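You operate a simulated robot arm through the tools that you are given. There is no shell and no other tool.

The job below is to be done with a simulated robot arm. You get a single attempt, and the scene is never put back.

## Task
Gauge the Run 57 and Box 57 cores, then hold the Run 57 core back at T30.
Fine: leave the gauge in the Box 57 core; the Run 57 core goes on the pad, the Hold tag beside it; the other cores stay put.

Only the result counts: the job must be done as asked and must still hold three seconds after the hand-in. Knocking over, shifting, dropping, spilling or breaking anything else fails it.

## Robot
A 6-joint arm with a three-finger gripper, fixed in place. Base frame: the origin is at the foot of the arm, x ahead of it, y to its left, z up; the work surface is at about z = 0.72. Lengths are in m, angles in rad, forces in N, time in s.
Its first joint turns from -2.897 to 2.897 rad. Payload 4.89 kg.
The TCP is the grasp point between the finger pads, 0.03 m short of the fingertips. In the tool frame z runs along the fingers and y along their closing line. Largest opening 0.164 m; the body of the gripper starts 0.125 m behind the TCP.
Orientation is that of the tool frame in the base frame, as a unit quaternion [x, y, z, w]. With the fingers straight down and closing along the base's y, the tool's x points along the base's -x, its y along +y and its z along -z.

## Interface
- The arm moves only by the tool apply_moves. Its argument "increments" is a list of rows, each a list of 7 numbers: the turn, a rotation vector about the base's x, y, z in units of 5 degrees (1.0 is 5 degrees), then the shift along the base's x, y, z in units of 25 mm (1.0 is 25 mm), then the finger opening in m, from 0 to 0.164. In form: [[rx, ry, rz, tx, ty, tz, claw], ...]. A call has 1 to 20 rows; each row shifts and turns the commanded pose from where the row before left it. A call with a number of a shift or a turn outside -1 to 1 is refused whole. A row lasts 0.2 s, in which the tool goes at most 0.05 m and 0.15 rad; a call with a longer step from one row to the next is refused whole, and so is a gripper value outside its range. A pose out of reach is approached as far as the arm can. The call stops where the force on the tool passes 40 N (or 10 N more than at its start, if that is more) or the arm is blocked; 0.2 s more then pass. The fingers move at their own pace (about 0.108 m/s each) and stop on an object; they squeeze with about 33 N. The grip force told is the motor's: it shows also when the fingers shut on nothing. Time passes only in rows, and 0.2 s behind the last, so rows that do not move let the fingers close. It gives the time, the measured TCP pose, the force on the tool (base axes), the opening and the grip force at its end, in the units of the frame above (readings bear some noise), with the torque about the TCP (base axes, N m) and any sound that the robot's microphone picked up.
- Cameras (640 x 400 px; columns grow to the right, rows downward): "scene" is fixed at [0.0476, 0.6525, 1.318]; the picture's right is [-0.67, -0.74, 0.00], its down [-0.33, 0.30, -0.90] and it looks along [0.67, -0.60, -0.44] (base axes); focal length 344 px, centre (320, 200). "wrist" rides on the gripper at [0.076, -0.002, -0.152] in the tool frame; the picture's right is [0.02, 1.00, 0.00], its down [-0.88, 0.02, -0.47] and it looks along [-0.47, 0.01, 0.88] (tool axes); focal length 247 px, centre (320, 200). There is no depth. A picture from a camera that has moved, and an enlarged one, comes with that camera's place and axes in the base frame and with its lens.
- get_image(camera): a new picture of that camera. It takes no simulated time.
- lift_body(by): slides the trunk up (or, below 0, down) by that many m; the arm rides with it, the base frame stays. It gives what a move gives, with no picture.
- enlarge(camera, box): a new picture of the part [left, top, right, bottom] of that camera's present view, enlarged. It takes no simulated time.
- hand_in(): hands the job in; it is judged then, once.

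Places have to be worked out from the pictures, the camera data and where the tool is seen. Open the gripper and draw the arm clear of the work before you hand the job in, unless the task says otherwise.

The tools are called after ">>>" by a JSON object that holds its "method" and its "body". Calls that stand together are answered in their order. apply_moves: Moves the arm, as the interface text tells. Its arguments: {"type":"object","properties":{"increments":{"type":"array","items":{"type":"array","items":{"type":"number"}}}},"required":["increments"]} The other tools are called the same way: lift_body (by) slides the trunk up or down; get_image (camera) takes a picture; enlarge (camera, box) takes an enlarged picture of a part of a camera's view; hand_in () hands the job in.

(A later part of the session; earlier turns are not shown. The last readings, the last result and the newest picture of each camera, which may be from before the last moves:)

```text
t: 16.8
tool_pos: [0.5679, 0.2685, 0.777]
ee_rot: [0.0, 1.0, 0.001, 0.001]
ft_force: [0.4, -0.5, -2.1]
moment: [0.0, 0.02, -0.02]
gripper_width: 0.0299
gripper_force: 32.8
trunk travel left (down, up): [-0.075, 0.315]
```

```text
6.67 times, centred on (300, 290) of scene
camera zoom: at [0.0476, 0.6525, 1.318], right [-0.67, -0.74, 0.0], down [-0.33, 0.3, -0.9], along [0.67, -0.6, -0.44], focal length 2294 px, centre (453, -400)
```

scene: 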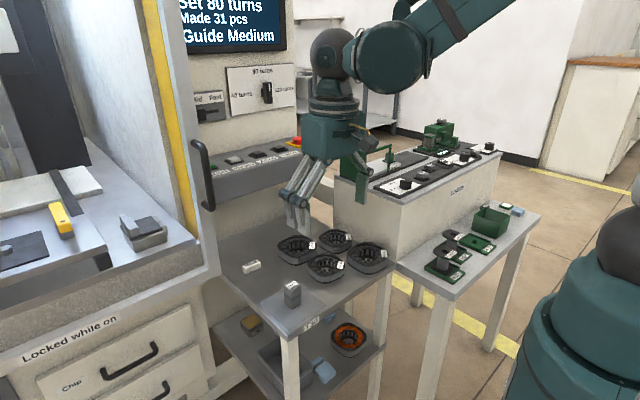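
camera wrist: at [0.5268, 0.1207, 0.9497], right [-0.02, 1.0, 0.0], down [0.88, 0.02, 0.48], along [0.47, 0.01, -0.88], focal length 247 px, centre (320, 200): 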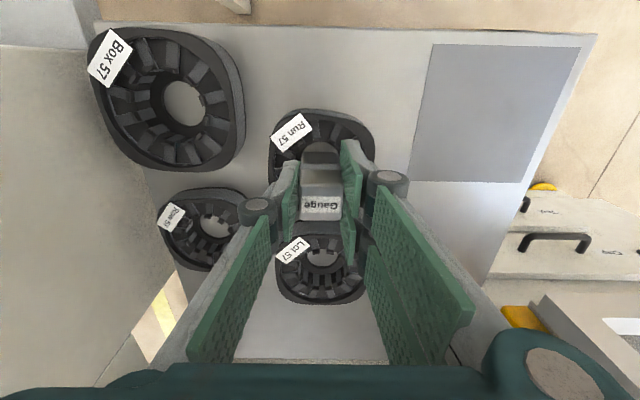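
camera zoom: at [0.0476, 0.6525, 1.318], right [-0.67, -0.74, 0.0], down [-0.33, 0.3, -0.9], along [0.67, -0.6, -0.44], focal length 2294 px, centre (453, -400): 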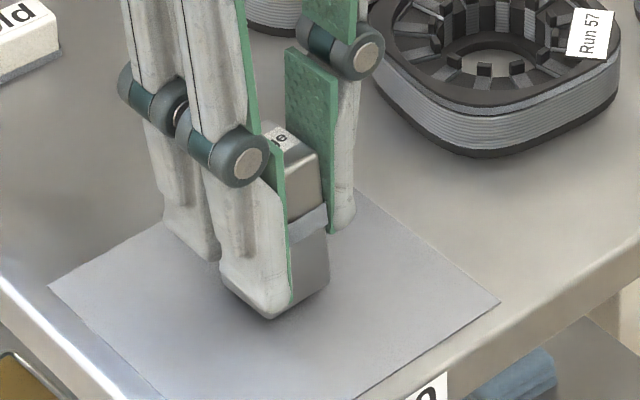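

Still no contact, with a small shadow gap visible. Continuing 3 mm more.

>>> {"method": "apply_moves", "body": {"increments": [[0, 0, 0, 0, 0, -0.06, 0.0], [0, 0, 0, 0, 0, -0.06, 0.0], [0, 0, 0, 0, 0, 0, 0.0]]}}

```text
t: 17.6
tool_pos: [0.5677, 0.2686, 0.7733]
ee_rot: [0.0, 1.0, 0.0, 0.001]
ft_force: [0.4, 0.0, -2.1]
moment: [-0.02, 0.01, -0.04]
gripper_width: 0.0296
gripper_force: 33.2
trunk travel left (down, up): [-0.075, 0.315]
```

>>> {"method": "apply_moves", "body": {"increments": [[0, 0, 0, 0, 0, -0.06, 0.0], [0, 0, 0, 0, 0, -0.06, 0.0], [0, 0, 0, 0, 0, 0, 0.0]]}}

>>> {"method": "enlarge", "body": {"camera": "scene", "box": [270, 260, 330, 320]}}

```text
t: 18.4
tool_pos: [0.566, 0.2696, 0.7709]
ee_rot: [0.0, 1.0, 0.0, 0.0]
ft_force: [-1.5, 6.5, 23.6]
moment: [0.23, -0.21, 0.08]
gripper_width: 0.0295
gripper_force: 32.9
trunk travel left (down, up): [-0.075, 0.315]
```

```text
6.67 times, centred on (300, 290) of scene
camera zoom: at [0.0476, 0.6525, 1.318], right [-0.67, -0.74, 0.0], down [-0.33, 0.3, -0.9], along [0.67, -0.6, -0.44], focal length 2294 px, centre (453, -400)
```

zoom: 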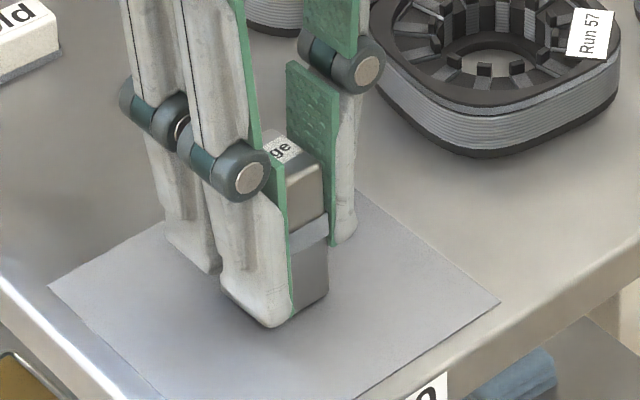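

Contact with the pad (24 N). I open the fingers, raise about 18.5 mm to grip the gauge's top section again, and close.

>>> {"method": "apply_moves", "body": {"increments": [[0, 0, 0, 0, 0, 0.02, 0.0], [0, 0, 0, 0, 0, 0, 0.06], [0, 0, 0, 0, 0, 0, 0.06], [0, 0, 0, 0, 0, 0.3, 0.06], [0, 0, 0, 0, 0, 0.4, 0.06], [0, 0, 0, 0, 0, 0.06, 0.06], [0, 0, 0, 0, 0, 0, 0.06]]}}

>>> {"method": "enlarge", "body": {"camera": "wrist", "box": [256, 110, 384, 210]}}

>>> {"method": "enlarge", "body": {"camera": "scene", "box": [270, 260, 330, 320]}}

```text
t: 20.0
tool_pos: [0.5674, 0.2688, 0.7889]
ee_rot: [0.0, 1.0, 0.001, 0.001]
ft_force: [-0.7, -0.7, 0.4]
moment: [-0.02, -0.03, -0.02]
gripper_width: 0.06
gripper_force: 0.0
trunk travel left (down, up): [-0.075, 0.315]
```

```text
4.00 times, centred on (320, 160) of wrist
camera zoom: at [0.489, 0.2661, 0.9417], right [-0.02, 1.0, 0.0], down [0.88, 0.02, 0.47], along [0.47, 0.01, -0.88], focal length 988 px, centre (320, 360)
```

zoom: 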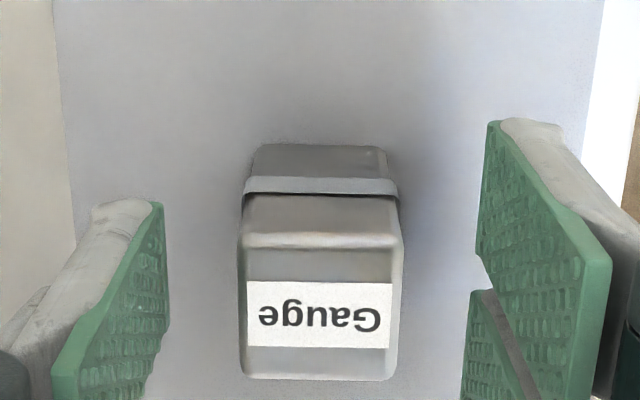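

```text
6.67 times, centred on (300, 290) of scene
camera zoom: at [0.0476, 0.6525, 1.318], right [-0.67, -0.74, 0.0], down [-0.33, 0.3, -0.9], along [0.67, -0.6, -0.44], focal length 2294 px, centre (453, -400)
```

zoom: 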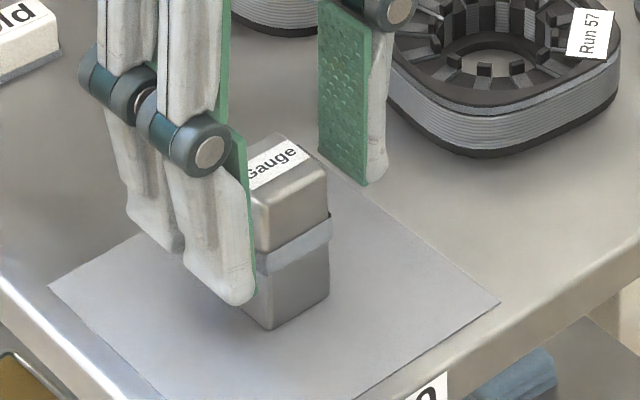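

The gauge stands upright on the pad at about (0.566, 0.267). I trim −1.2 mm in y to centre on it and close on its top 16 mm.

>>> {"method": "apply_moves", "body": {"increments": [[0, 0, 0, 0.02, -0.05, -0.04, 0.06], [0, 0, 0, 0, 0, 0, 0.0], [0, 0, 0, 0, 0, 0, 0.0], [0, 0, 0, 0, 0, 0, 0.0]]}}

>>> {"method": "enlarge", "body": {"camera": "wrist", "box": [256, 110, 384, 210]}}

```text
t: 21.0
tool_pos: [0.5676, 0.2681, 0.7883]
ee_rot: [0.0, 1.0, 0.0, 0.001]
ft_force: [-0.5, 0.7, 3.3]
moment: [0.07, 0.04, 0.0]
gripper_width: 0.0295
gripper_force: 33.3
trunk travel left (down, up): [-0.075, 0.315]
```

```text
4.00 times, centred on (320, 160) of wrist
camera zoom: at [0.4899, 0.2647, 0.941], right [-0.02, 1.0, 0.0], down [0.88, 0.02, 0.47], along [0.47, 0.01, -0.88], focal length 988 px, centre (320, 360)
```

zoom: 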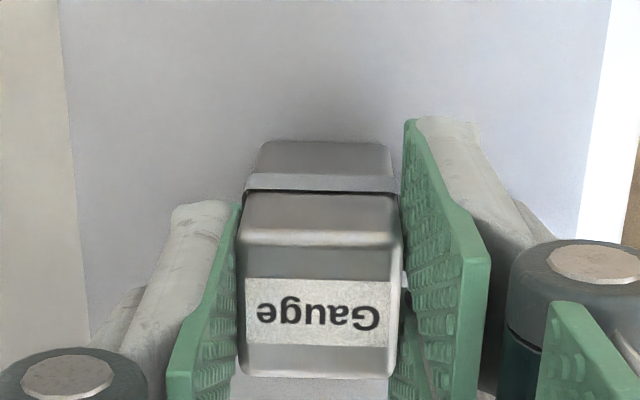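

Gripped again at the top section. I lift 65 mm, carry it to the Run bore and lower to about 6 mm above the posts, then check alignment at high zoom before inserting.

>>> {"method": "apply_moves", "body": {"increments": [[0, 0, 0, 0, 0, 0.4, 0.0], [0, 0, 0, 0, 0, 0.8, 0.0], [0, 0, 0, 0, 0, 0.8, 0.0], [0, 0, 0, 0.25, -0.956, 0.6, 0.0], [0, 0, 0, 0.25, -0.956, 0, 0.0], [0, 0, 0, 0.25, -0.956, 0, 0.0], [0, 0, 0, 0.25, -0.956, 0, 0.0], [0, 0, 0, 0.25, -0.956, 0, 0.0], [0, 0, 0, 0.25, -0.956, 0, 0.0], [0, 0, 0, 0, 0, -0.6, 0.0], [0, 0, 0, 0, 0, -0.6, 0.0], [0, 0, 0, 0, 0, 0, 0.0]]}}

>>> {"method": "enlarge", "body": {"camera": "scene", "box": [313, 250, 341, 268]}}

>>> {"method": "enlarge", "body": {"camera": "scene", "box": [305, 240, 353, 270]}}

>>> {"method": "enlarge", "body": {"camera": "wrist", "box": [280, 110, 360, 160]}}

>>> {"method": "enlarge", "body": {"camera": "wrist", "box": [256, 110, 384, 210]}}

```text
t: 23.6
tool_pos: [0.6047, 0.1247, 0.8237]
ee_rot: [0.0, 1.0, -0.001, 0.001]
ft_force: [0.2, -0.1, -3.1]
moment: [0.0, -0.01, 0.01]
gripper_width: 0.0297
gripper_force: 33.2
trunk travel left (down, up): [-0.075, 0.315]
```

```text
16.00 times, centred on (327, 259) of scene
camera zoom: at [0.0476, 0.6525, 1.318], right [-0.67, -0.74, 0.0], down [-0.33, 0.3, -0.9], along [0.67, -0.6, -0.44], focal length 5505 px, centre (208, -744)
```

zoom: 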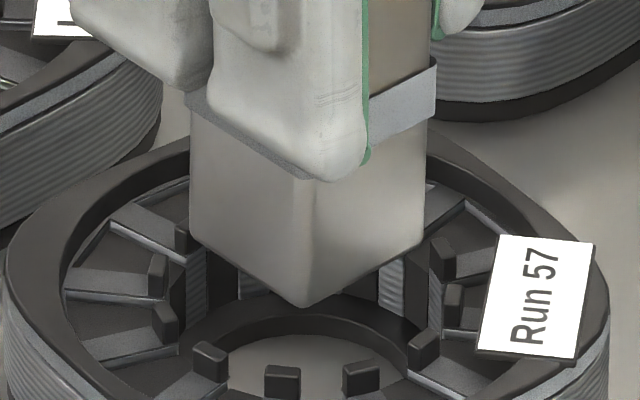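

```text
13.33 times, centred on (329, 255) of scene
camera zoom: at [0.0476, 0.6525, 1.318], right [-0.67, -0.74, 0.0], down [-0.33, 0.3, -0.9], along [0.67, -0.6, -0.44], focal length 4587 px, centre (200, -533)
```

zoom: 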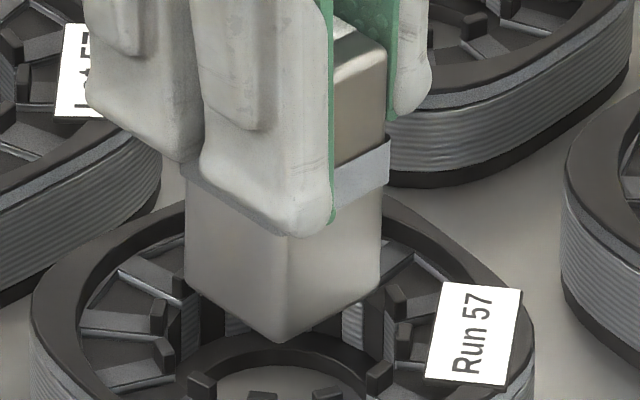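

```text
8.00 times, centred on (320, 135) of wrist
camera zoom: at [0.5276, 0.1215, 0.9755], right [-0.02, 1.0, 0.0], down [0.88, 0.02, 0.47], along [0.47, 0.01, -0.88], focal length 1976 px, centre (320, 720)
```

zoom: 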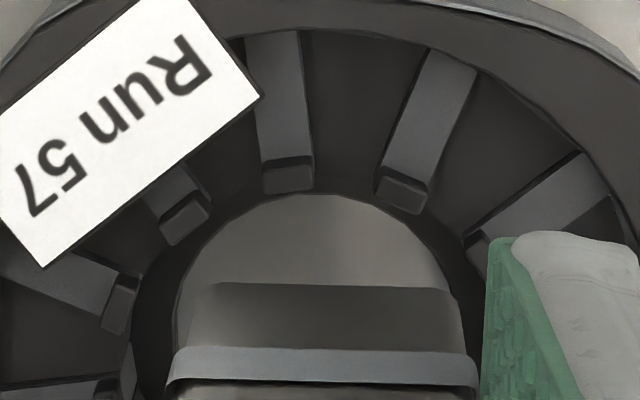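

```text
4.00 times, centred on (320, 160) of wrist
camera zoom: at [0.5276, 0.1215, 0.9755], right [-0.02, 1.0, 0.0], down [0.88, 0.02, 0.47], along [0.47, 0.01, -0.88], focal length 988 px, centre (320, 360)
```

zoom: 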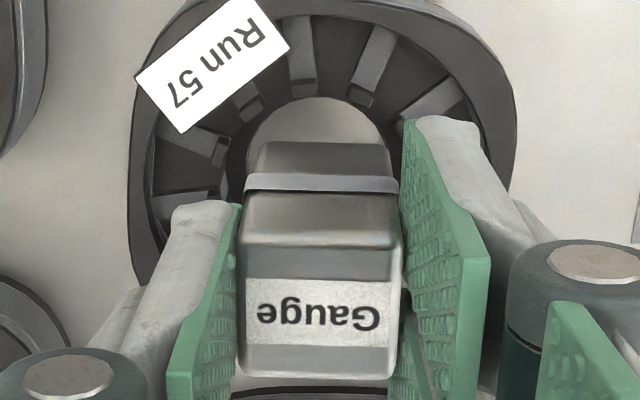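

Now the gauge is within about 0.5–1 mm of the bore axis (scene centre 308 vs 306 px at 16×). I trim +0.7 mm x and −0.2 mm y, and go down 12 mm slowly while checking for contact.

>>> {"method": "apply_moves", "body": {"increments": [[0, 0, 0, 0.03, -0.01, 0, 0.0], [0, 0, 0, 0, 0, -0.08, 0.0], [0, 0, 0, 0, 0, -0.08, 0.0], [0, 0, 0, 0, 0, -0.08, 0.0], [0, 0, 0, 0, 0, -0.08, 0.0], [0, 0, 0, 0, 0, -0.08, 0.0], [0, 0, 0, 0, 0, -0.08, 0.0], [0, 0, 0, 0, 0, 0, 0.0]]}}

>>> {"method": "enlarge", "body": {"camera": "scene", "box": [313, 250, 341, 268]}}

>>> {"method": "enlarge", "body": {"camera": "wrist", "box": [256, 110, 384, 210]}}

```text
t: 25.4
tool_pos: [0.6066, 0.1239, 0.8116]
ee_rot: [0.0, 1.0, 0.001, 0.001]
ft_force: [6.2, 0.6, 23.5]
moment: [0.4, -0.08, -0.07]
gripper_width: 0.0299
gripper_force: 33.1
trunk travel left (down, up): [-0.075, 0.315]
```

```text
16.00 times, centred on (327, 259) of scene
camera zoom: at [0.0476, 0.6525, 1.318], right [-0.67, -0.74, 0.0], down [-0.33, 0.3, -0.9], along [0.67, -0.6, -0.44], focal length 5505 px, centre (208, -744)
```

zoom: 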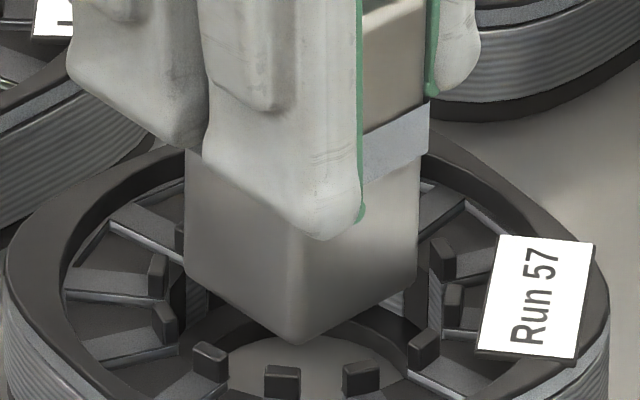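

```text
4.00 times, centred on (320, 160) of wrist
camera zoom: at [0.5284, 0.1215, 0.9636], right [-0.02, 1.0, 0.0], down [0.88, 0.02, 0.48], along [0.48, 0.01, -0.88], focal length 988 px, centre (320, 360)
```

zoom: 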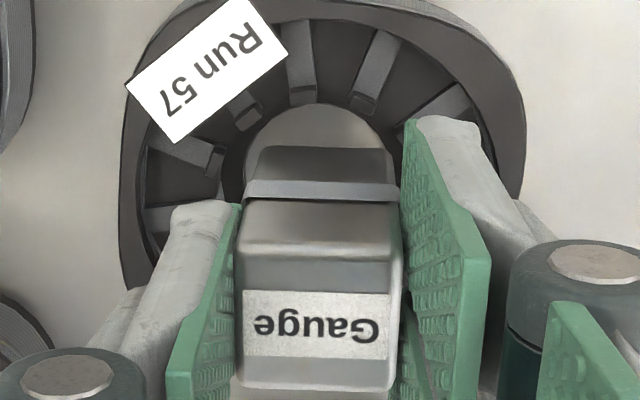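

It touched again, this time at the (−x, +y) corner at z ≈ 0.747, though centred. The label and side walls show the Run core is yawed about −6° relative to the gauge, so I back off 10 mm and turn the gripper to match before trying again.

>>> {"method": "apply_moves", "body": {"increments": [[0, 0, 0, 0, 0, 0.2, 0.0], [0, 0, 0, 0, 0, 0.2, 0.0], [0, 0, -0.5, 0, 0, 0, 0.0], [0, 0, -0.5, 0, 0, 0, 0.0], [0, 0, 0, 0, 0, 0, 0.0]]}}

>>> {"method": "enlarge", "body": {"camera": "wrist", "box": [240, 95, 400, 215]}}

>>> {"method": "enlarge", "body": {"camera": "scene", "box": [313, 250, 341, 268]}}

>>> {"method": "enlarge", "body": {"camera": "scene", "box": [300, 240, 356, 290]}}

```text
t: 26.6
tool_pos: [0.6065, 0.1239, 0.8231]
ee_rot: [0.044, 0.999, 0.0, 0.0]
ft_force: [0.2, 0.7, -3.1]
moment: [-0.01, 0.02, -0.04]
gripper_width: 0.0299
gripper_force: 33.3
trunk travel left (down, up): [-0.075, 0.315]
```

```text
3.33 times, centred on (320, 155) of wrist
camera zoom: at [0.5286, 0.1283, 0.9735], right [0.07, 1.0, 0.0], down [0.88, -0.06, 0.47], along [0.47, -0.03, -0.88], focal length 823 px, centre (320, 350)
```

zoom: 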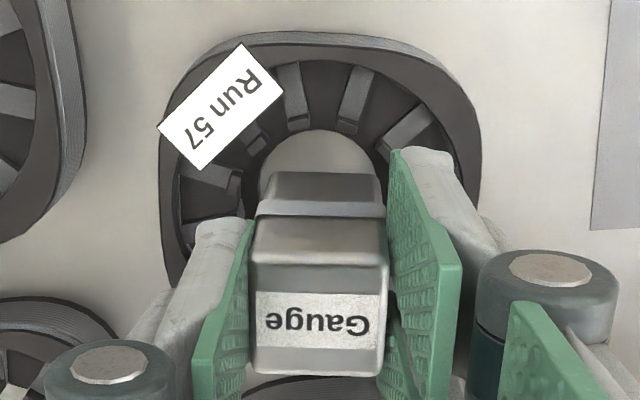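

```text
16.00 times, centred on (327, 259) of scene
camera zoom: at [0.0476, 0.6525, 1.318], right [-0.67, -0.74, 0.0], down [-0.33, 0.3, -0.9], along [0.67, -0.6, -0.44], focal length 5505 px, centre (208, -744)
```

zoom: 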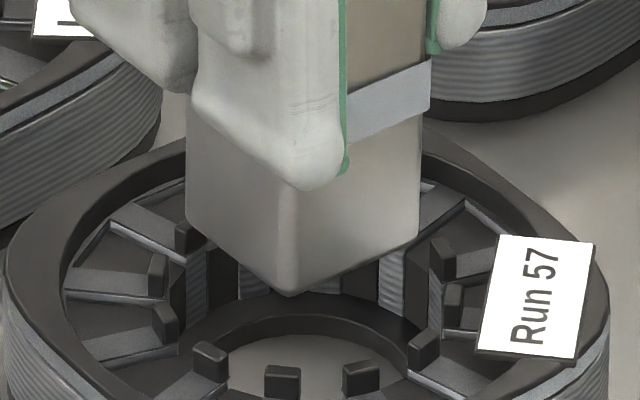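

```text
8.00 times, centred on (328, 265) of scene
camera zoom: at [0.0476, 0.6525, 1.318], right [-0.67, -0.74, 0.0], down [-0.33, 0.3, -0.9], along [0.67, -0.6, -0.44], focal length 2752 px, centre (256, -320)
```

zoom: 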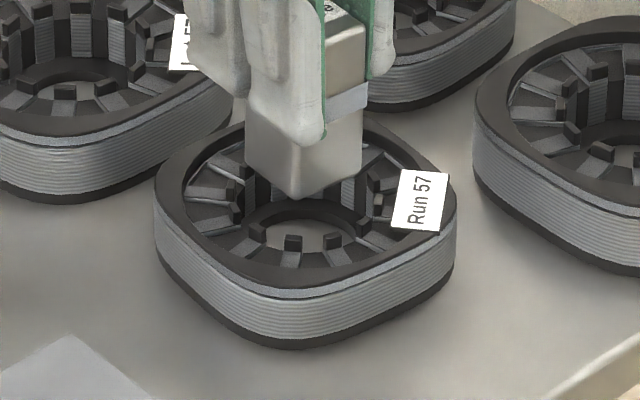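

With the turn, the gauge and the core sides look parallel. The wrist view puts the gauge about 1.2 mm too far in +y, so I shift −1.1 mm and zoom in again.

>>> {"method": "apply_moves", "body": {"increments": [[0, 0, 0, 0.005, -0.045, 0, 0.0], [0, 0, 0, 0, 0, 0, 0.0]]}}

>>> {"method": "enlarge", "body": {"camera": "wrist", "box": [284, 110, 356, 160]}}

>>> {"method": "enlarge", "body": {"camera": "scene", "box": [313, 250, 341, 268]}}

```text
t: 27.2
tool_pos: [0.6059, 0.1227, 0.8226]
ee_rot: [0.044, 0.999, 0.0, 0.0]
ft_force: [-0.5, -0.1, -1.9]
moment: [0.02, 0.02, 0.06]
gripper_width: 0.0298
gripper_force: 33.2
trunk travel left (down, up): [-0.075, 0.315]
```

```text
8.00 times, centred on (320, 135) of wrist
camera zoom: at [0.5283, 0.127, 0.973], right [0.07, 1.0, 0.0], down [0.88, -0.06, 0.47], along [0.47, -0.03, -0.88], focal length 1976 px, centre (320, 720)
```

zoom: 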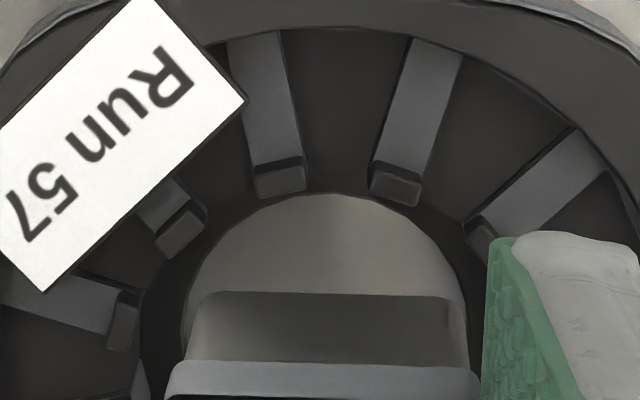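

```text
16.00 times, centred on (327, 259) of scene
camera zoom: at [0.0476, 0.6525, 1.318], right [-0.67, -0.74, 0.0], down [-0.33, 0.3, -0.9], along [0.67, -0.6, -0.44], focal length 5505 px, centre (208, -744)
```

zoom: 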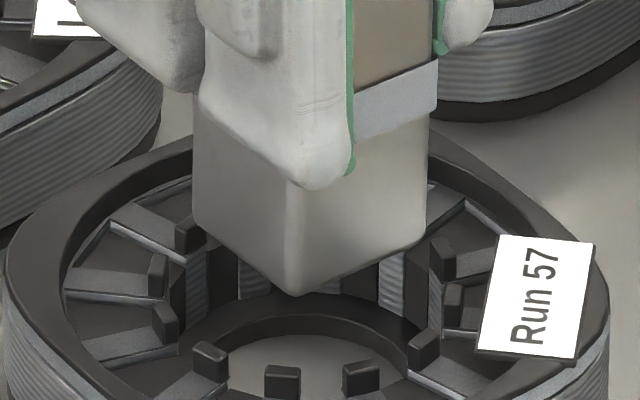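

Wrist view shows lateral alignment to within 0.1 mm; the scene view suggests a slight −x bias, so I add +0.4 mm x. I descend 9 mm to just above the earlier contact height, then continue in 1 mm steps.

>>> {"method": "apply_moves", "body": {"increments": [[0, 0, 0, 0.016, 0, -0.12, 0.0], [0, 0, 0, 0, 0, -0.12, 0.0], [0, 0, 0, 0, 0, -0.12, 0.0], [0, 0, 0, 0, 0, 0, 0.0]]}}

>>> {"method": "apply_moves", "body": {"increments": [[0, 0, 0, 0, 0, -0.04, 0.0], [0, 0, 0, 0, 0, -0.04, 0.0]]}}

```text
t: 28.2
tool_pos: [0.6059, 0.1225, 0.8125]
ee_rot: [0.043, 0.999, 0.001, 0.0]
ft_force: [0.7, -1.0, -2.9]
moment: [-0.01, 0.01, 0.01]
gripper_width: 0.0298
gripper_force: 32.9
trunk travel left (down, up): [-0.075, 0.315]
```

```text
t: 28.8
tool_pos: [0.6062, 0.1235, 0.812]
ee_rot: [0.044, 0.999, -0.001, 0.0]
ft_force: [3.1, 7.0, 18.0]
moment: [0.26, -0.08, 0.05]
gripper_width: 0.0298
gripper_force: 33.2
trunk travel left (down, up): [-0.075, 0.315]
```

Contact again at z ≈ 0.746, pushing the gauge toward +x/+y (contact on the −x/−y side). All three contacts were on the −x side, so I lift 3 mm, shift +1.2 mm x and +0.4 mm y, and retry.

>>> {"method": "apply_moves", "body": {"increments": [[0, 0, 0, 0, 0, 0.12, 0.0], [0, 0, 0, 0.048, 0.016, 0, 0.0], [0, 0, 0, 0, 0, 0, 0.0]]}}

>>> {"method": "apply_moves", "body": {"increments": [[0, 0, 0, 0, 0, -0.04, 0.0], [0, 0, 0, 0, 0, -0.04, 0.0], [0, 0, 0, 0, 0, -0.04, 0.0], [0, 0, 0, 0, 0, -0.03, 0.0]]}}

>>> {"method": "enlarge", "body": {"camera": "scene", "box": [313, 250, 341, 268]}}

>>> {"method": "enlarge", "body": {"camera": "wrist", "box": [284, 110, 356, 160]}}

```text
t: 29.6
tool_pos: [0.6078, 0.1227, 0.8141]
ee_rot: [0.043, 0.999, 0.0, 0.001]
ft_force: [-0.1, 0.7, -2.8]
moment: [0.0, 0.01, 0.02]
gripper_width: 0.0298
gripper_force: 33.3
trunk travel left (down, up): [-0.075, 0.315]
```

```text
t: 30.6
tool_pos: [0.6071, 0.1231, 0.8103]
ee_rot: [0.044, 0.999, -0.001, 0.001]
ft_force: [-1.3, -7.2, 23.4]
moment: [-0.12, -0.27, -0.09]
gripper_width: 0.0299
gripper_force: 33.3
trunk travel left (down, up): [-0.075, 0.315]
```

```text
16.00 times, centred on (327, 259) of scene
camera zoom: at [0.0476, 0.6525, 1.318], right [-0.67, -0.74, 0.0], down [-0.33, 0.3, -0.9], along [0.67, -0.6, -0.44], focal length 5505 px, centre (208, -744)
```

zoom: 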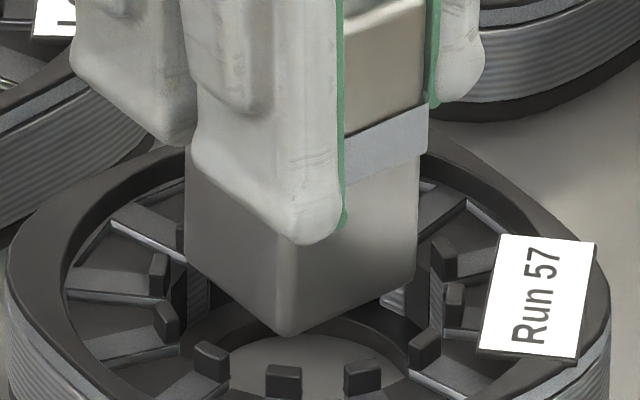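

```text
8.00 times, centred on (320, 135) of wrist
camera zoom: at [0.5295, 0.1275, 0.9619], right [0.07, 1.0, 0.0], down [0.88, -0.06, 0.47], along [0.47, -0.03, -0.88], focal length 1976 px, centre (320, 720)
```

zoom: 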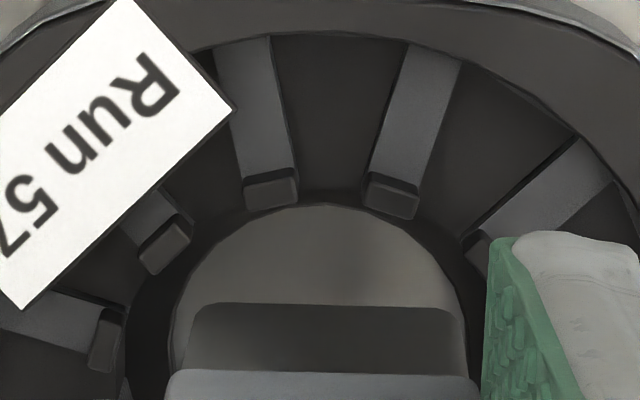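

Now contact flipped to the (+x, +y) corner, so the centre lies between these two positions. I lift 3 mm, shift back half (−0.6, −0.2 mm) and try again in small steps.

>>> {"method": "apply_moves", "body": {"increments": [[0, 0, 0, 0, 0, 0.12, 0.0], [0, 0, 0, -0.024, -0.008, 0, 0.0], [0, 0, 0, 0, 0, 0, 0.0]]}}

>>> {"method": "apply_moves", "body": {"increments": [[0, 0, 0, 0, 0, -0.04, 0.0], [0, 0, 0, 0, 0, -0.04, 0.0], [0, 0, 0, 0, 0, -0.04, 0.0]]}}

```text
t: 31.4
tool_pos: [0.6062, 0.123, 0.8126]
ee_rot: [0.043, 0.999, -0.001, 0.001]
ft_force: [-0.1, -0.7, -2.7]
moment: [-0.03, 0.0, -0.01]
gripper_width: 0.0298
gripper_force: 33.0
trunk travel left (down, up): [-0.075, 0.315]
```

```text
t: 32.2
tool_pos: [0.607, 0.1219, 0.8099]
ee_rot: [0.044, 0.999, 0.0, 0.001]
ft_force: [-2.5, -3.2, 4.6]
moment: [-0.12, 0.0, -0.04]
gripper_width: 0.0298
gripper_force: 33.0
trunk travel left (down, up): [-0.075, 0.315]
```

Only light contact (about 7 N) now at the same height. I lower 1 mm more and watch.

>>> {"method": "apply_moves", "body": {"increments": [[0, 0, 0, 0, 0, -0.04, 0.0]]}}

>>> {"method": "apply_moves", "body": {"increments": [[0, 0, 0, 0, 0, -0.04, 0.0]]}}

>>> {"method": "enlarge", "body": {"camera": "wrist", "box": [256, 110, 384, 210]}}

```text
t: 32.6
tool_pos: [0.6065, 0.1237, 0.8098]
ee_rot: [0.043, 0.999, 0.0, 0.001]
ft_force: [-2.2, -2.1, 20.0]
moment: [-0.06, 0.02, -0.03]
gripper_width: 0.0296
gripper_force: 33.3
trunk travel left (down, up): [-0.075, 0.315]
```

```text
t: 33.0
tool_pos: [0.6067, 0.122, 0.8074]
ee_rot: [0.044, 0.999, 0.0, 0.001]
ft_force: [-2.4, -2.6, 24.4]
moment: [-0.06, 0.07, -0.01]
gripper_width: 0.0297
gripper_force: 32.3
trunk travel left (down, up): [-0.075, 0.315]
```

```text
4.00 times, centred on (320, 160) of wrist
camera zoom: at [0.5284, 0.1274, 0.9597], right [0.07, 1.0, 0.0], down [0.88, -0.06, 0.47], along [0.47, -0.03, -0.88], focal length 988 px, centre (320, 360)
```

zoom: 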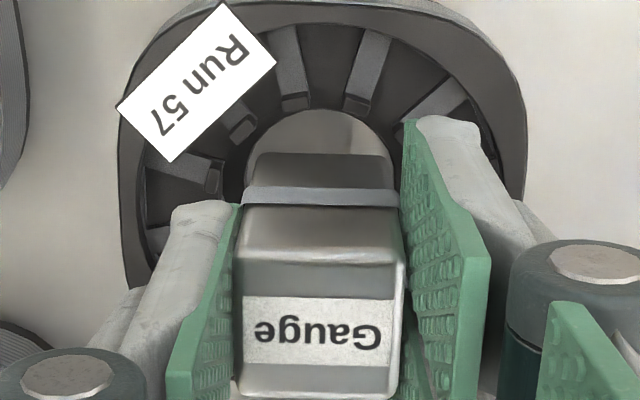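

The reaction is now balanced on all sides (centroid within 4 mm of the axis, 24 N) yet the gauge doesn't enter: centred and aligned, it stops at Run 57's bore mouth, which fits Run being the core to hold back. I lift off, turn back for Box 57's yaw (about −2°) and carry the gauge over Box 57.

>>> {"method": "apply_moves", "body": {"increments": [[0, 0, 0, 0, 0, 0.4, 0.0], [0, 0, 0, 0, 0, 0.6, 0.0], [0, 0, 0, 0, 0, 0.6, 0.0], [0, 0, 0.3, -0.385, -0.955, 0, 0.0], [0, 0, 0.3, -0.385, -0.955, 0, 0.0], [0, 0, 0.3, -0.385, -0.955, 0, 0.0], [0, 0, 0, -0.385, -0.955, 0, 0.0], [0, 0, 0, -0.385, -0.955, 0, 0.0], [0, 0, 0, 0, 0, 0, 0.0]]}}

>>> {"method": "get_image", "body": {"camera": "wrist"}}

>>> {"method": "enlarge", "body": {"camera": "wrist", "box": [256, 80, 384, 180]}}

>>> {"method": "enlarge", "body": {"camera": "scene", "box": [330, 220, 410, 290]}}

>>> {"method": "enlarge", "body": {"camera": "scene", "box": [300, 240, 356, 290]}}

```text
t: 35.0
tool_pos: [0.5607, 0.0046, 0.8486]
ee_rot: [0.004, 1.0, 0.0, 0.001]
ft_force: [0.4, 0.9, -2.5]
moment: [-0.05, -0.01, 0.01]
gripper_width: 0.0296
gripper_force: 33.3
trunk travel left (down, up): [-0.075, 0.315]
```

```text
taken
camera wrist: at [0.4824, 0.0024, 0.9998], right [-0.01, 1.0, 0.0], down [0.88, 0.01, 0.47], along [0.47, 0.01, -0.88], focal length 247 px, centre (320, 200)
```

wrist: 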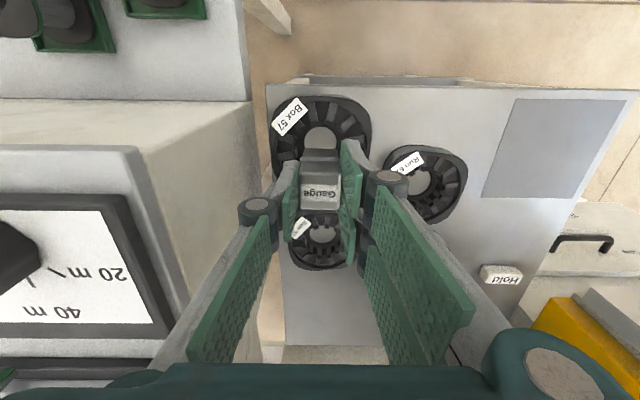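

```text
4.00 times, centred on (320, 130) of wrist
camera zoom: at [0.4824, 0.0024, 0.9998], right [-0.01, 1.0, 0.0], down [0.88, 0.01, 0.47], along [0.47, 0.01, -0.88], focal length 988 px, centre (320, 480)
```

zoom: 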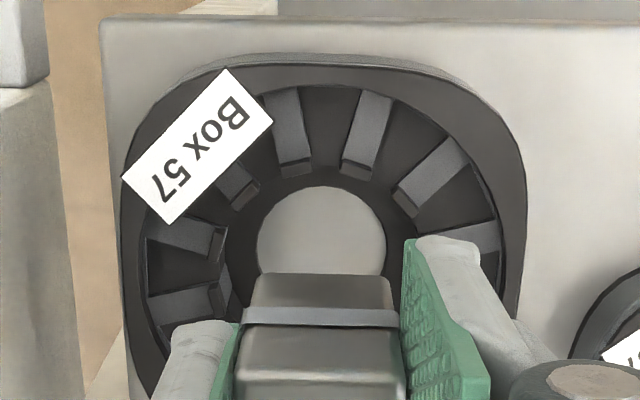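

```text
5.71 times, centred on (370, 255) of scene
camera zoom: at [0.0476, 0.6525, 1.318], right [-0.67, -0.74, 0.0], down [-0.33, 0.3, -0.9], along [0.67, -0.6, -0.44], focal length 1966 px, centre (34, -114)
```

zoom: 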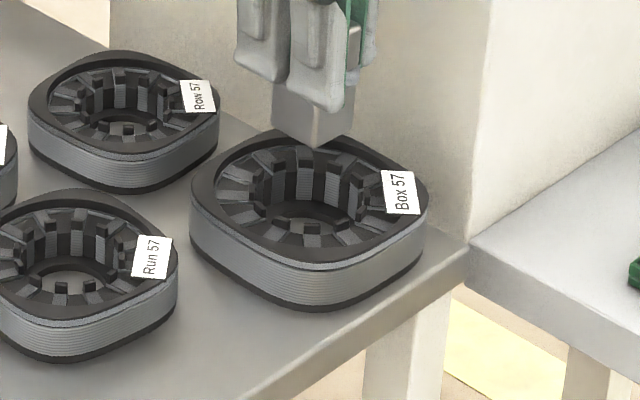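

```text
8.00 times, centred on (328, 265) of scene
camera zoom: at [0.0476, 0.6525, 1.318], right [-0.67, -0.74, 0.0], down [-0.33, 0.3, -0.9], along [0.67, -0.6, -0.44], focal length 2752 px, centre (256, -320)
```

zoom: 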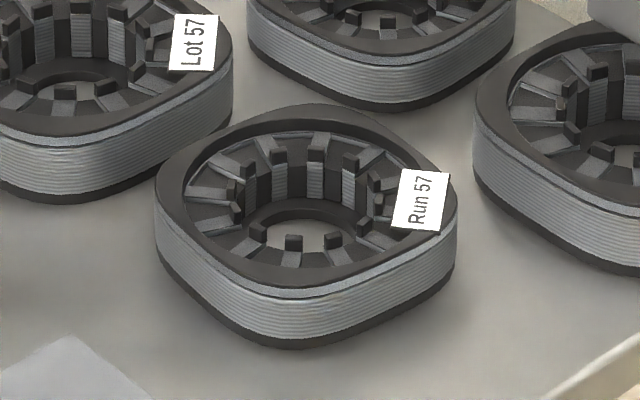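

Over Box 57 the gauge is laterally aligned; compared with the balanced Run position it is about 1.9 mm too far in +x. I shift −1.9 mm in x and lower 24 mm, then look closely again.

>>> {"method": "apply_moves", "body": {"increments": [[0, 0, 0, -0.076, 0, -0.3, 0.0], [0, 0, 0, 0, 0, -0.3, 0.0], [0, 0, 0, 0, 0, -0.3, 0.0], [0, 0, 0, 0, 0, 0, 0.0]]}}

>>> {"method": "enlarge", "body": {"camera": "wrist", "box": [280, 105, 360, 155]}}

>>> {"method": "enlarge", "body": {"camera": "scene", "box": [349, 235, 397, 265]}}

```text
t: 36.0
tool_pos: [0.5582, 0.005, 0.8247]
ee_rot: [0.005, 1.0, 0.0, 0.0]
ft_force: [-0.2, 0.2, -2.4]
moment: [0.01, -0.01, 0.02]
gripper_width: 0.0298
gripper_force: 33.4
trunk travel left (down, up): [-0.075, 0.315]
```

```text
8.00 times, centred on (320, 130) of wrist
camera zoom: at [0.4802, 0.0022, 0.9764], right [-0.01, 1.0, 0.0], down [0.88, 0.01, 0.47], along [0.47, 0.01, -0.88], focal length 1976 px, centre (320, 760)
```

zoom: 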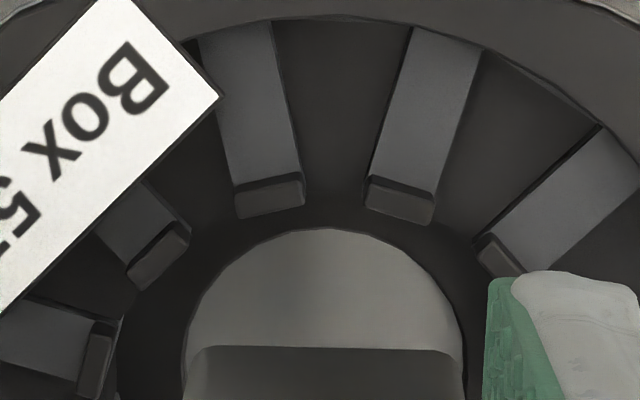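

```text
13.33 times, centred on (373, 250) of scene
camera zoom: at [0.0476, 0.6525, 1.318], right [-0.67, -0.74, 0.0], down [-0.33, 0.3, -0.9], along [0.67, -0.6, -0.44], focal length 4587 px, centre (-387, -467)
```

zoom: 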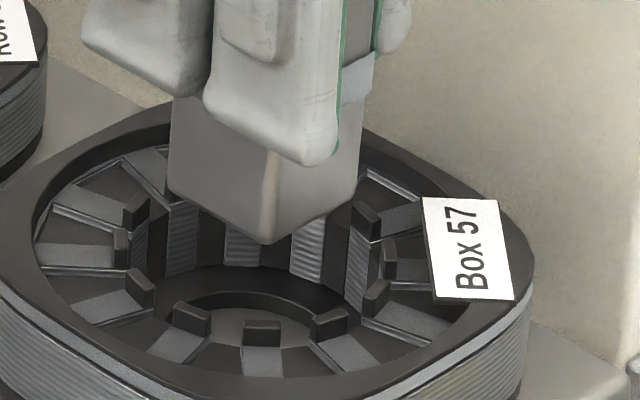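

The two views disagree by about 2 mm on the x-offset at Box, so I'll zoom in more to settle it before touching anything.

>>> {"method": "enlarge", "body": {"camera": "scene", "box": [338, 232, 402, 272]}}

>>> {"method": "enlarge", "body": {"camera": "scene", "box": [352, 239, 384, 259]}}

>>> {"method": "enlarge", "body": {"camera": "wrist", "box": [240, 90, 400, 190]}}

```text
10.00 times, centred on (370, 252) of scene
camera zoom: at [0.0476, 0.6525, 1.318], right [-0.67, -0.74, 0.0], down [-0.33, 0.3, -0.9], along [0.67, -0.6, -0.44], focal length 3440 px, centre (-180, -320)
```

zoom: 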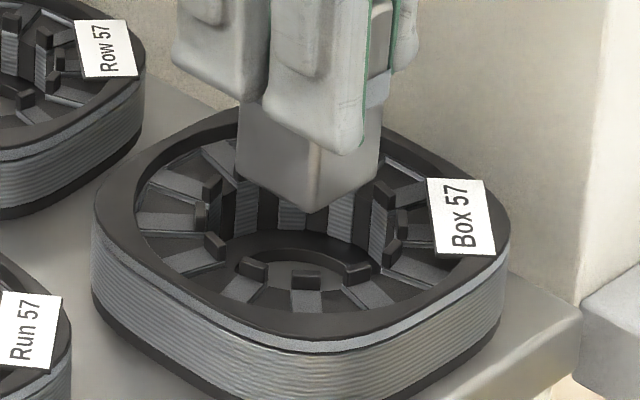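

```text
16.00 times, centred on (368, 249) of scene
camera zoom: at [0.0476, 0.6525, 1.318], right [-0.67, -0.74, 0.0], down [-0.33, 0.3, -0.9], along [0.67, -0.6, -0.44], focal length 5505 px, centre (-448, -584)
```

zoom: 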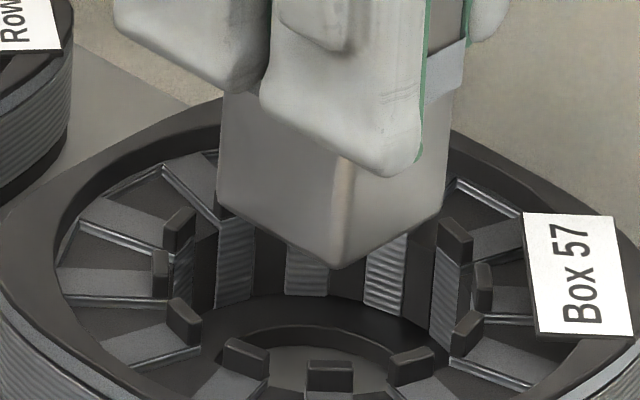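

```text
4.00 times, centred on (320, 140) of wrist
camera zoom: at [0.4802, 0.0022, 0.9764], right [-0.01, 1.0, 0.0], down [0.88, 0.01, 0.47], along [0.47, 0.01, -0.88], focal length 988 px, centre (320, 440)
```

zoom: 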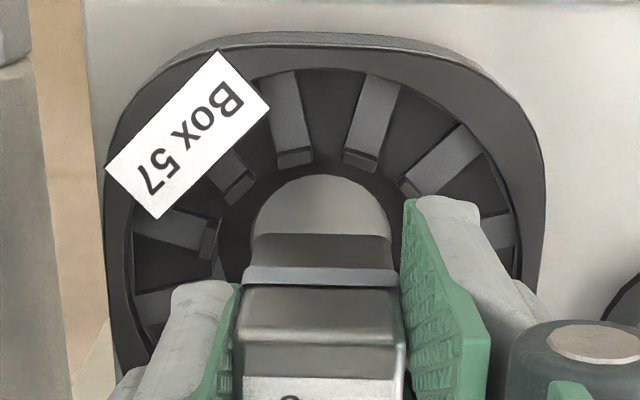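

After correcting for perspective, the gauge is about 1.0 mm too far −x and 0.4 mm too far −y at Box. I shift (+1.0, +0.4 mm) and descend in small steps toward the post height.

>>> {"method": "apply_moves", "body": {"increments": [[0, 0, 0, 0.04, 0.016, -0.16, 0.0], [0, 0, 0, 0, 0, -0.12, 0.0], [0, 0, 0, 0, 0, 0, 0.0]]}}

>>> {"method": "apply_moves", "body": {"increments": [[0, 0, 0, 0, 0, -0.06, 0.0], [0, 0, 0, 0, 0, -0.06, 0.0]]}}

>>> {"method": "apply_moves", "body": {"increments": [[0, 0, 0, 0, 0, -0.06, 0.0], [0, 0, 0, 0, 0, -0.06, 0.0]]}}

```text
t: 36.8
tool_pos: [0.558, 0.0046, 0.819]
ee_rot: [0.004, 1.0, 0.0, 0.001]
ft_force: [-0.5, -0.2, -1.7]
moment: [0.02, -0.01, 0.03]
gripper_width: 0.0296
gripper_force: 32.7
trunk travel left (down, up): [-0.075, 0.315]
```

```text
t: 37.4
tool_pos: [0.5588, 0.0044, 0.8146]
ee_rot: [0.004, 1.0, 0.0, 0.001]
ft_force: [-0.1, 0.5, -2.3]
moment: [0.04, 0.01, -0.02]
gripper_width: 0.0296
gripper_force: 32.5
trunk travel left (down, up): [-0.075, 0.315]
```

```text
t: 38.0
tool_pos: [0.5579, 0.0042, 0.8118]
ee_rot: [0.004, 1.0, 0.0, 0.002]
ft_force: [-0.3, 0.6, -2.5]
moment: [-0.01, -0.07, 0.01]
gripper_width: 0.0299
gripper_force: 33.0
trunk travel left (down, up): [-0.075, 0.315]
```

No contact yet with the bottom around z ≈ 0.750. Continuing.

>>> {"method": "apply_moves", "body": {"increments": [[0, 0, 0, 0, 0, -0.06, 0.0], [0, 0, 0, 0, 0, -0.06, 0.0]]}}

>>> {"method": "apply_moves", "body": {"increments": [[0, 0, 0, 0, 0, -0.04, 0.0], [0, 0, 0, 0, 0, -0.04, 0.0]]}}

>>> {"method": "apply_moves", "body": {"increments": [[0, 0, 0, 0, 0, -0.04, 0.0], [0, 0, 0, 0, 0, -0.04, 0.0]]}}

>>> {"method": "enlarge", "body": {"camera": "scene", "box": [352, 239, 384, 259]}}

>>> {"method": "enlarge", "body": {"camera": "wrist", "box": [240, 90, 400, 190]}}

```text
t: 38.6
tool_pos: [0.5589, 0.0049, 0.8101]
ee_rot: [0.005, 1.0, 0.001, 0.001]
ft_force: [-1.1, 3.7, 24.5]
moment: [0.18, 0.03, 0.01]
gripper_width: 0.0298
gripper_force: 33.3
trunk travel left (down, up): [-0.075, 0.315]
```

```text
t: 39.2
tool_pos: [0.5582, 0.0047, 0.8064]
ee_rot: [0.004, 1.0, 0.0, 0.001]
ft_force: [2.4, 6.8, 23.9]
moment: [0.22, -0.19, 0.03]
gripper_width: 0.0301
gripper_force: 33.2
trunk travel left (down, up): [-0.075, 0.315]
```

```text
t: 39.8
tool_pos: [0.5581, 0.0054, 0.8073]
ee_rot: [0.005, 1.0, 0.0, 0.001]
ft_force: [5.8, 14.9, 24.6]
moment: [0.53, -0.24, 0.06]
gripper_width: 0.0298
gripper_force: 32.8
trunk travel left (down, up): [-0.075, 0.315]
```

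```text
16.00 times, centred on (368, 249) of scene
camera zoom: at [0.0476, 0.6525, 1.318], right [-0.67, -0.74, 0.0], down [-0.33, 0.3, -0.9], along [0.67, -0.6, -0.44], focal length 5505 px, centre (-448, -584)
```

zoom: 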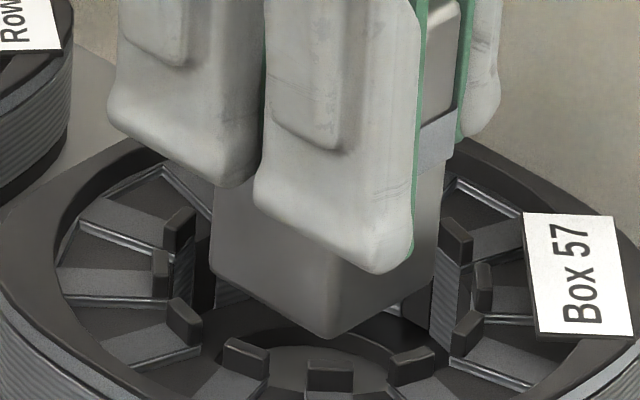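

```text
4.00 times, centred on (320, 140) of wrist
camera zoom: at [0.4799, 0.0026, 0.9572], right [-0.01, 1.0, 0.0], down [0.88, 0.01, 0.48], along [0.48, 0.01, -0.88], focal length 988 px, centre (320, 440)
```

zoom: 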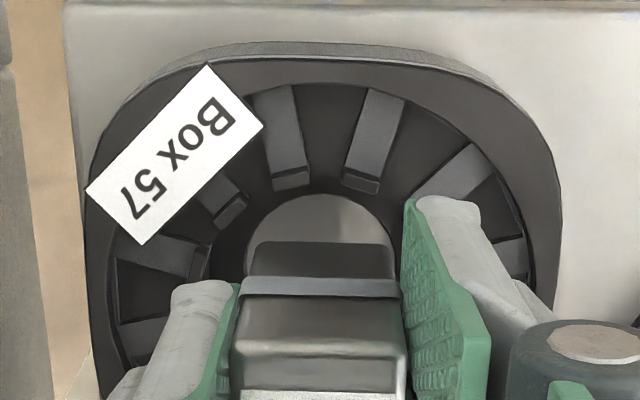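

The Box core hasn't moved (post positions identical), but the contact on the −y side pushes the gauge +y (15 N). I back off 3 mm, shift +0.9 mm y and +0.2 mm x, and test again gently.

>>> {"method": "apply_moves", "body": {"increments": [[0, 0, 0, 0, 0, 0.16, 0.0], [0, 0, 0, 0.01, 0.036, 0, 0.0], [0, 0, 0, 0, 0, 0, 0.0]]}}

>>> {"method": "apply_moves", "body": {"increments": [[0, 0, 0, 0, 0, -0.04, 0.0], [0, 0, 0, 0, 0, -0.04, 0.0]]}}

>>> {"method": "apply_moves", "body": {"increments": [[0, 0, 0, 0, 0, -0.03, 0.0]]}}

>>> {"method": "apply_moves", "body": {"increments": [[0, 0, 0, 0, 0, -0.03, 0.0]]}}

```text
t: 40.6
tool_pos: [0.5583, 0.0048, 0.8085]
ee_rot: [0.004, 1.0, 0.0, 0.0]
ft_force: [-0.3, 0.5, -3.6]
moment: [0.01, 0.01, 0.01]
gripper_width: 0.0299
gripper_force: 32.9
trunk travel left (down, up): [-0.075, 0.315]
```

```text
t: 41.2
tool_pos: [0.5575, 0.0052, 0.8062]
ee_rot: [0.005, 1.0, -0.001, 0.001]
ft_force: [-0.5, -0.3, -2.5]
moment: [0.02, -0.03, 0.01]
gripper_width: 0.0298
gripper_force: 33.1
trunk travel left (down, up): [-0.075, 0.315]
```

```text
t: 41.6
tool_pos: [0.5569, 0.0047, 0.8071]
ee_rot: [0.004, 1.0, 0.0, 0.0]
ft_force: [-1.7, -1.7, 6.0]
moment: [-0.01, 0.03, 0.01]
gripper_width: 0.0298
gripper_force: 33.4
trunk travel left (down, up): [-0.075, 0.315]
```

```text
t: 42.0
tool_pos: [0.5573, 0.0047, 0.806]
ee_rot: [0.005, 1.0, 0.0, 0.001]
ft_force: [-3.1, -6.2, 13.5]
moment: [-0.14, 0.08, 0.01]
gripper_width: 0.0298
gripper_force: 33.4
trunk travel left (down, up): [-0.075, 0.315]
```

Again contact flips sides within under 1 mm, and the first touch at Box was balanced, so both cores seem to present a flat stop near z ≈ 0.749 even though the bore looks open. Before forcing anything on Box 57 I'll set the gauge back on the pad and probe the Run bore with a single empty finger to learn whether the opening is real.

>>> {"method": "apply_moves", "body": {"increments": [[0, 0, 0, 0, 0, 0.5, 0.0], [0, 0, 0, 0, 0, 0.6, 0.0], [0, 0, 0, 0, 0, 0.6, 0.0], [0, 0, 0, 0.036, 0.956, 0, 0.0], [0, 0, 0, 0.036, 0.956, 0, 0.0], [0, 0, 0, 0.036, 0.956, 0, 0.0], [0, 0, 0, 0.036, 0.956, 0, 0.0], [0, 0, 0, 0.036, 0.956, 0, 0.0], [0, 0, 0, 0.036, 0.956, 0, 0.0], [0, 0, 0, 0.036, 0.956, 0, 0.0], [0, 0, 0, 0.036, 0.956, 0, 0.0], [0, 0, 0, 0.036, 0.956, 0, 0.0], [0, 0, 0, 0.036, 0.956, 0, 0.0], [0, 0, 0, 0.036, 0.956, 0, 0.0], [0, 0, 0, 0, 0, 0, 0.0]]}}

>>> {"method": "get_image", "body": {"camera": "wrist"}}

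>>> {"method": "enlarge", "body": {"camera": "scene", "box": [250, 215, 410, 315]}}

```text
t: 45.2
tool_pos: [0.569, 0.2681, 0.8476]
ee_rot: [0.004, 1.0, 0.0, 0.001]
ft_force: [0.3, 0.0, -2.3]
moment: [0.06, 0.06, 0.02]
gripper_width: 0.0298
gripper_force: 33.1
trunk travel left (down, up): [-0.075, 0.315]
```

```text
taken
camera wrist: at [0.4907, 0.2659, 0.9997], right [-0.01, 1.0, 0.0], down [0.88, 0.01, 0.47], along [0.47, 0.01, -0.88], focal length 247 px, centre (320, 200)
```

wrist: 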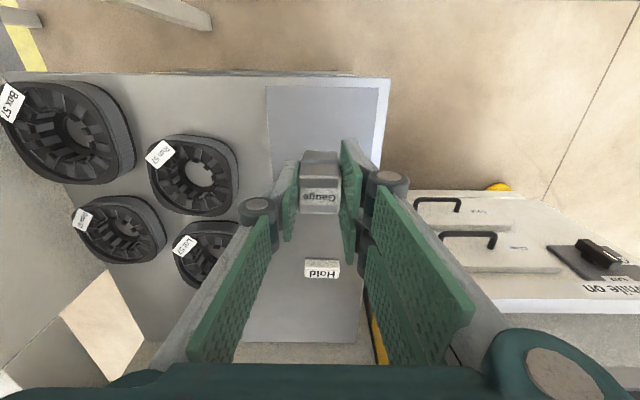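

```text
4.00 times, centred on (330, 265) of scene
camera zoom: at [0.0476, 0.6525, 1.318], right [-0.67, -0.74, 0.0], down [-0.33, 0.3, -0.9], along [0.67, -0.6, -0.44], focal length 1376 px, centre (280, -60)
```

zoom: 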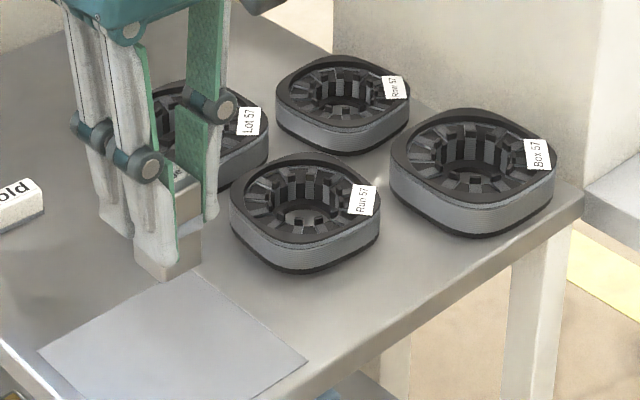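

Cores look in place. I lower toward the pad, leaving the last few millimetres for small steps.

>>> {"method": "apply_moves", "body": {"increments": [[0, 0, 0, 0, 0, -0.7, 0.0], [0, 0, 0, 0, 0, -0.8, 0.0], [0, 0, 0, 0, 0, -0.8, 0.0], [0, 0, 0, 0, 0, -0.36, 0.0], [0, 0, 0, 0, 0, 0, 0.0]]}}

>>> {"method": "apply_moves", "body": {"increments": [[0, 0, 0, 0, 0, -0.04, 0.0], [0, 0, 0, 0, 0, -0.04, 0.0]]}}

>>> {"method": "apply_moves", "body": {"increments": [[0, 0, 0, 0, 0, -0.04, 0.0], [0, 0, 0, 0, 0, -0.02, 0.0]]}}

```text
t: 46.4
tool_pos: [0.5676, 0.2664, 0.7813]
ee_rot: [0.004, 1.0, 0.001, 0.0]
ft_force: [0.6, 0.6, -2.5]
moment: [0.02, -0.03, 0.0]
gripper_width: 0.0297
gripper_force: 32.2
trunk travel left (down, up): [-0.075, 0.315]
```

```text
t: 47.0
tool_pos: [0.5683, 0.2671, 0.7797]
ee_rot: [0.005, 1.0, 0.0, 0.001]
ft_force: [-0.8, 0.1, -2.8]
moment: [0.02, -0.02, 0.02]
gripper_width: 0.0296
gripper_force: 33.7
trunk travel left (down, up): [-0.075, 0.315]
```

```text
t: 47.6
tool_pos: [0.5681, 0.2677, 0.7789]
ee_rot: [0.004, 1.0, 0.0, 0.002]
ft_force: [0.7, -0.1, -2.7]
moment: [-0.04, -0.03, -0.02]
gripper_width: 0.0298
gripper_force: 33.1
trunk travel left (down, up): [-0.075, 0.315]
```

>>> {"method": "apply_moves", "body": {"increments": [[0, 0, 0, 0, 0, -0.04, 0.0], [0, 0, 0, 0, 0, -0.02, 0.0]]}}

>>> {"method": "apply_moves", "body": {"increments": [[0, 0, 0, 0, 0, -0.04, 0.0]]}}

>>> {"method": "apply_moves", "body": {"increments": [[0, 0, 0, 0, 0, -0.04, 0.0]]}}

```text
t: 48.2
tool_pos: [0.5681, 0.2678, 0.7772]
ee_rot: [0.005, 1.0, 0.0, 0.001]
ft_force: [0.2, 4.3, 18.9]
moment: [0.03, 0.15, -0.05]
gripper_width: 0.03
gripper_force: 32.8
trunk travel left (down, up): [-0.075, 0.315]
```

```text
t: 48.6
tool_pos: [0.5687, 0.2678, 0.7772]
ee_rot: [0.004, 1.0, 0.0, 0.001]
ft_force: [5.2, 4.2, 24.4]
moment: [0.1, -0.09, -0.01]
gripper_width: 0.0298
gripper_force: 32.7
trunk travel left (down, up): [-0.075, 0.315]
```

```text
t: 49.0
tool_pos: [0.5679, 0.2675, 0.7747]
ee_rot: [0.005, 1.0, 0.0, 0.001]
ft_force: [4.9, 2.0, 22.6]
moment: [0.07, -0.14, -0.04]
gripper_width: 0.0296
gripper_force: 32.6
trunk travel left (down, up): [-0.075, 0.315]
```

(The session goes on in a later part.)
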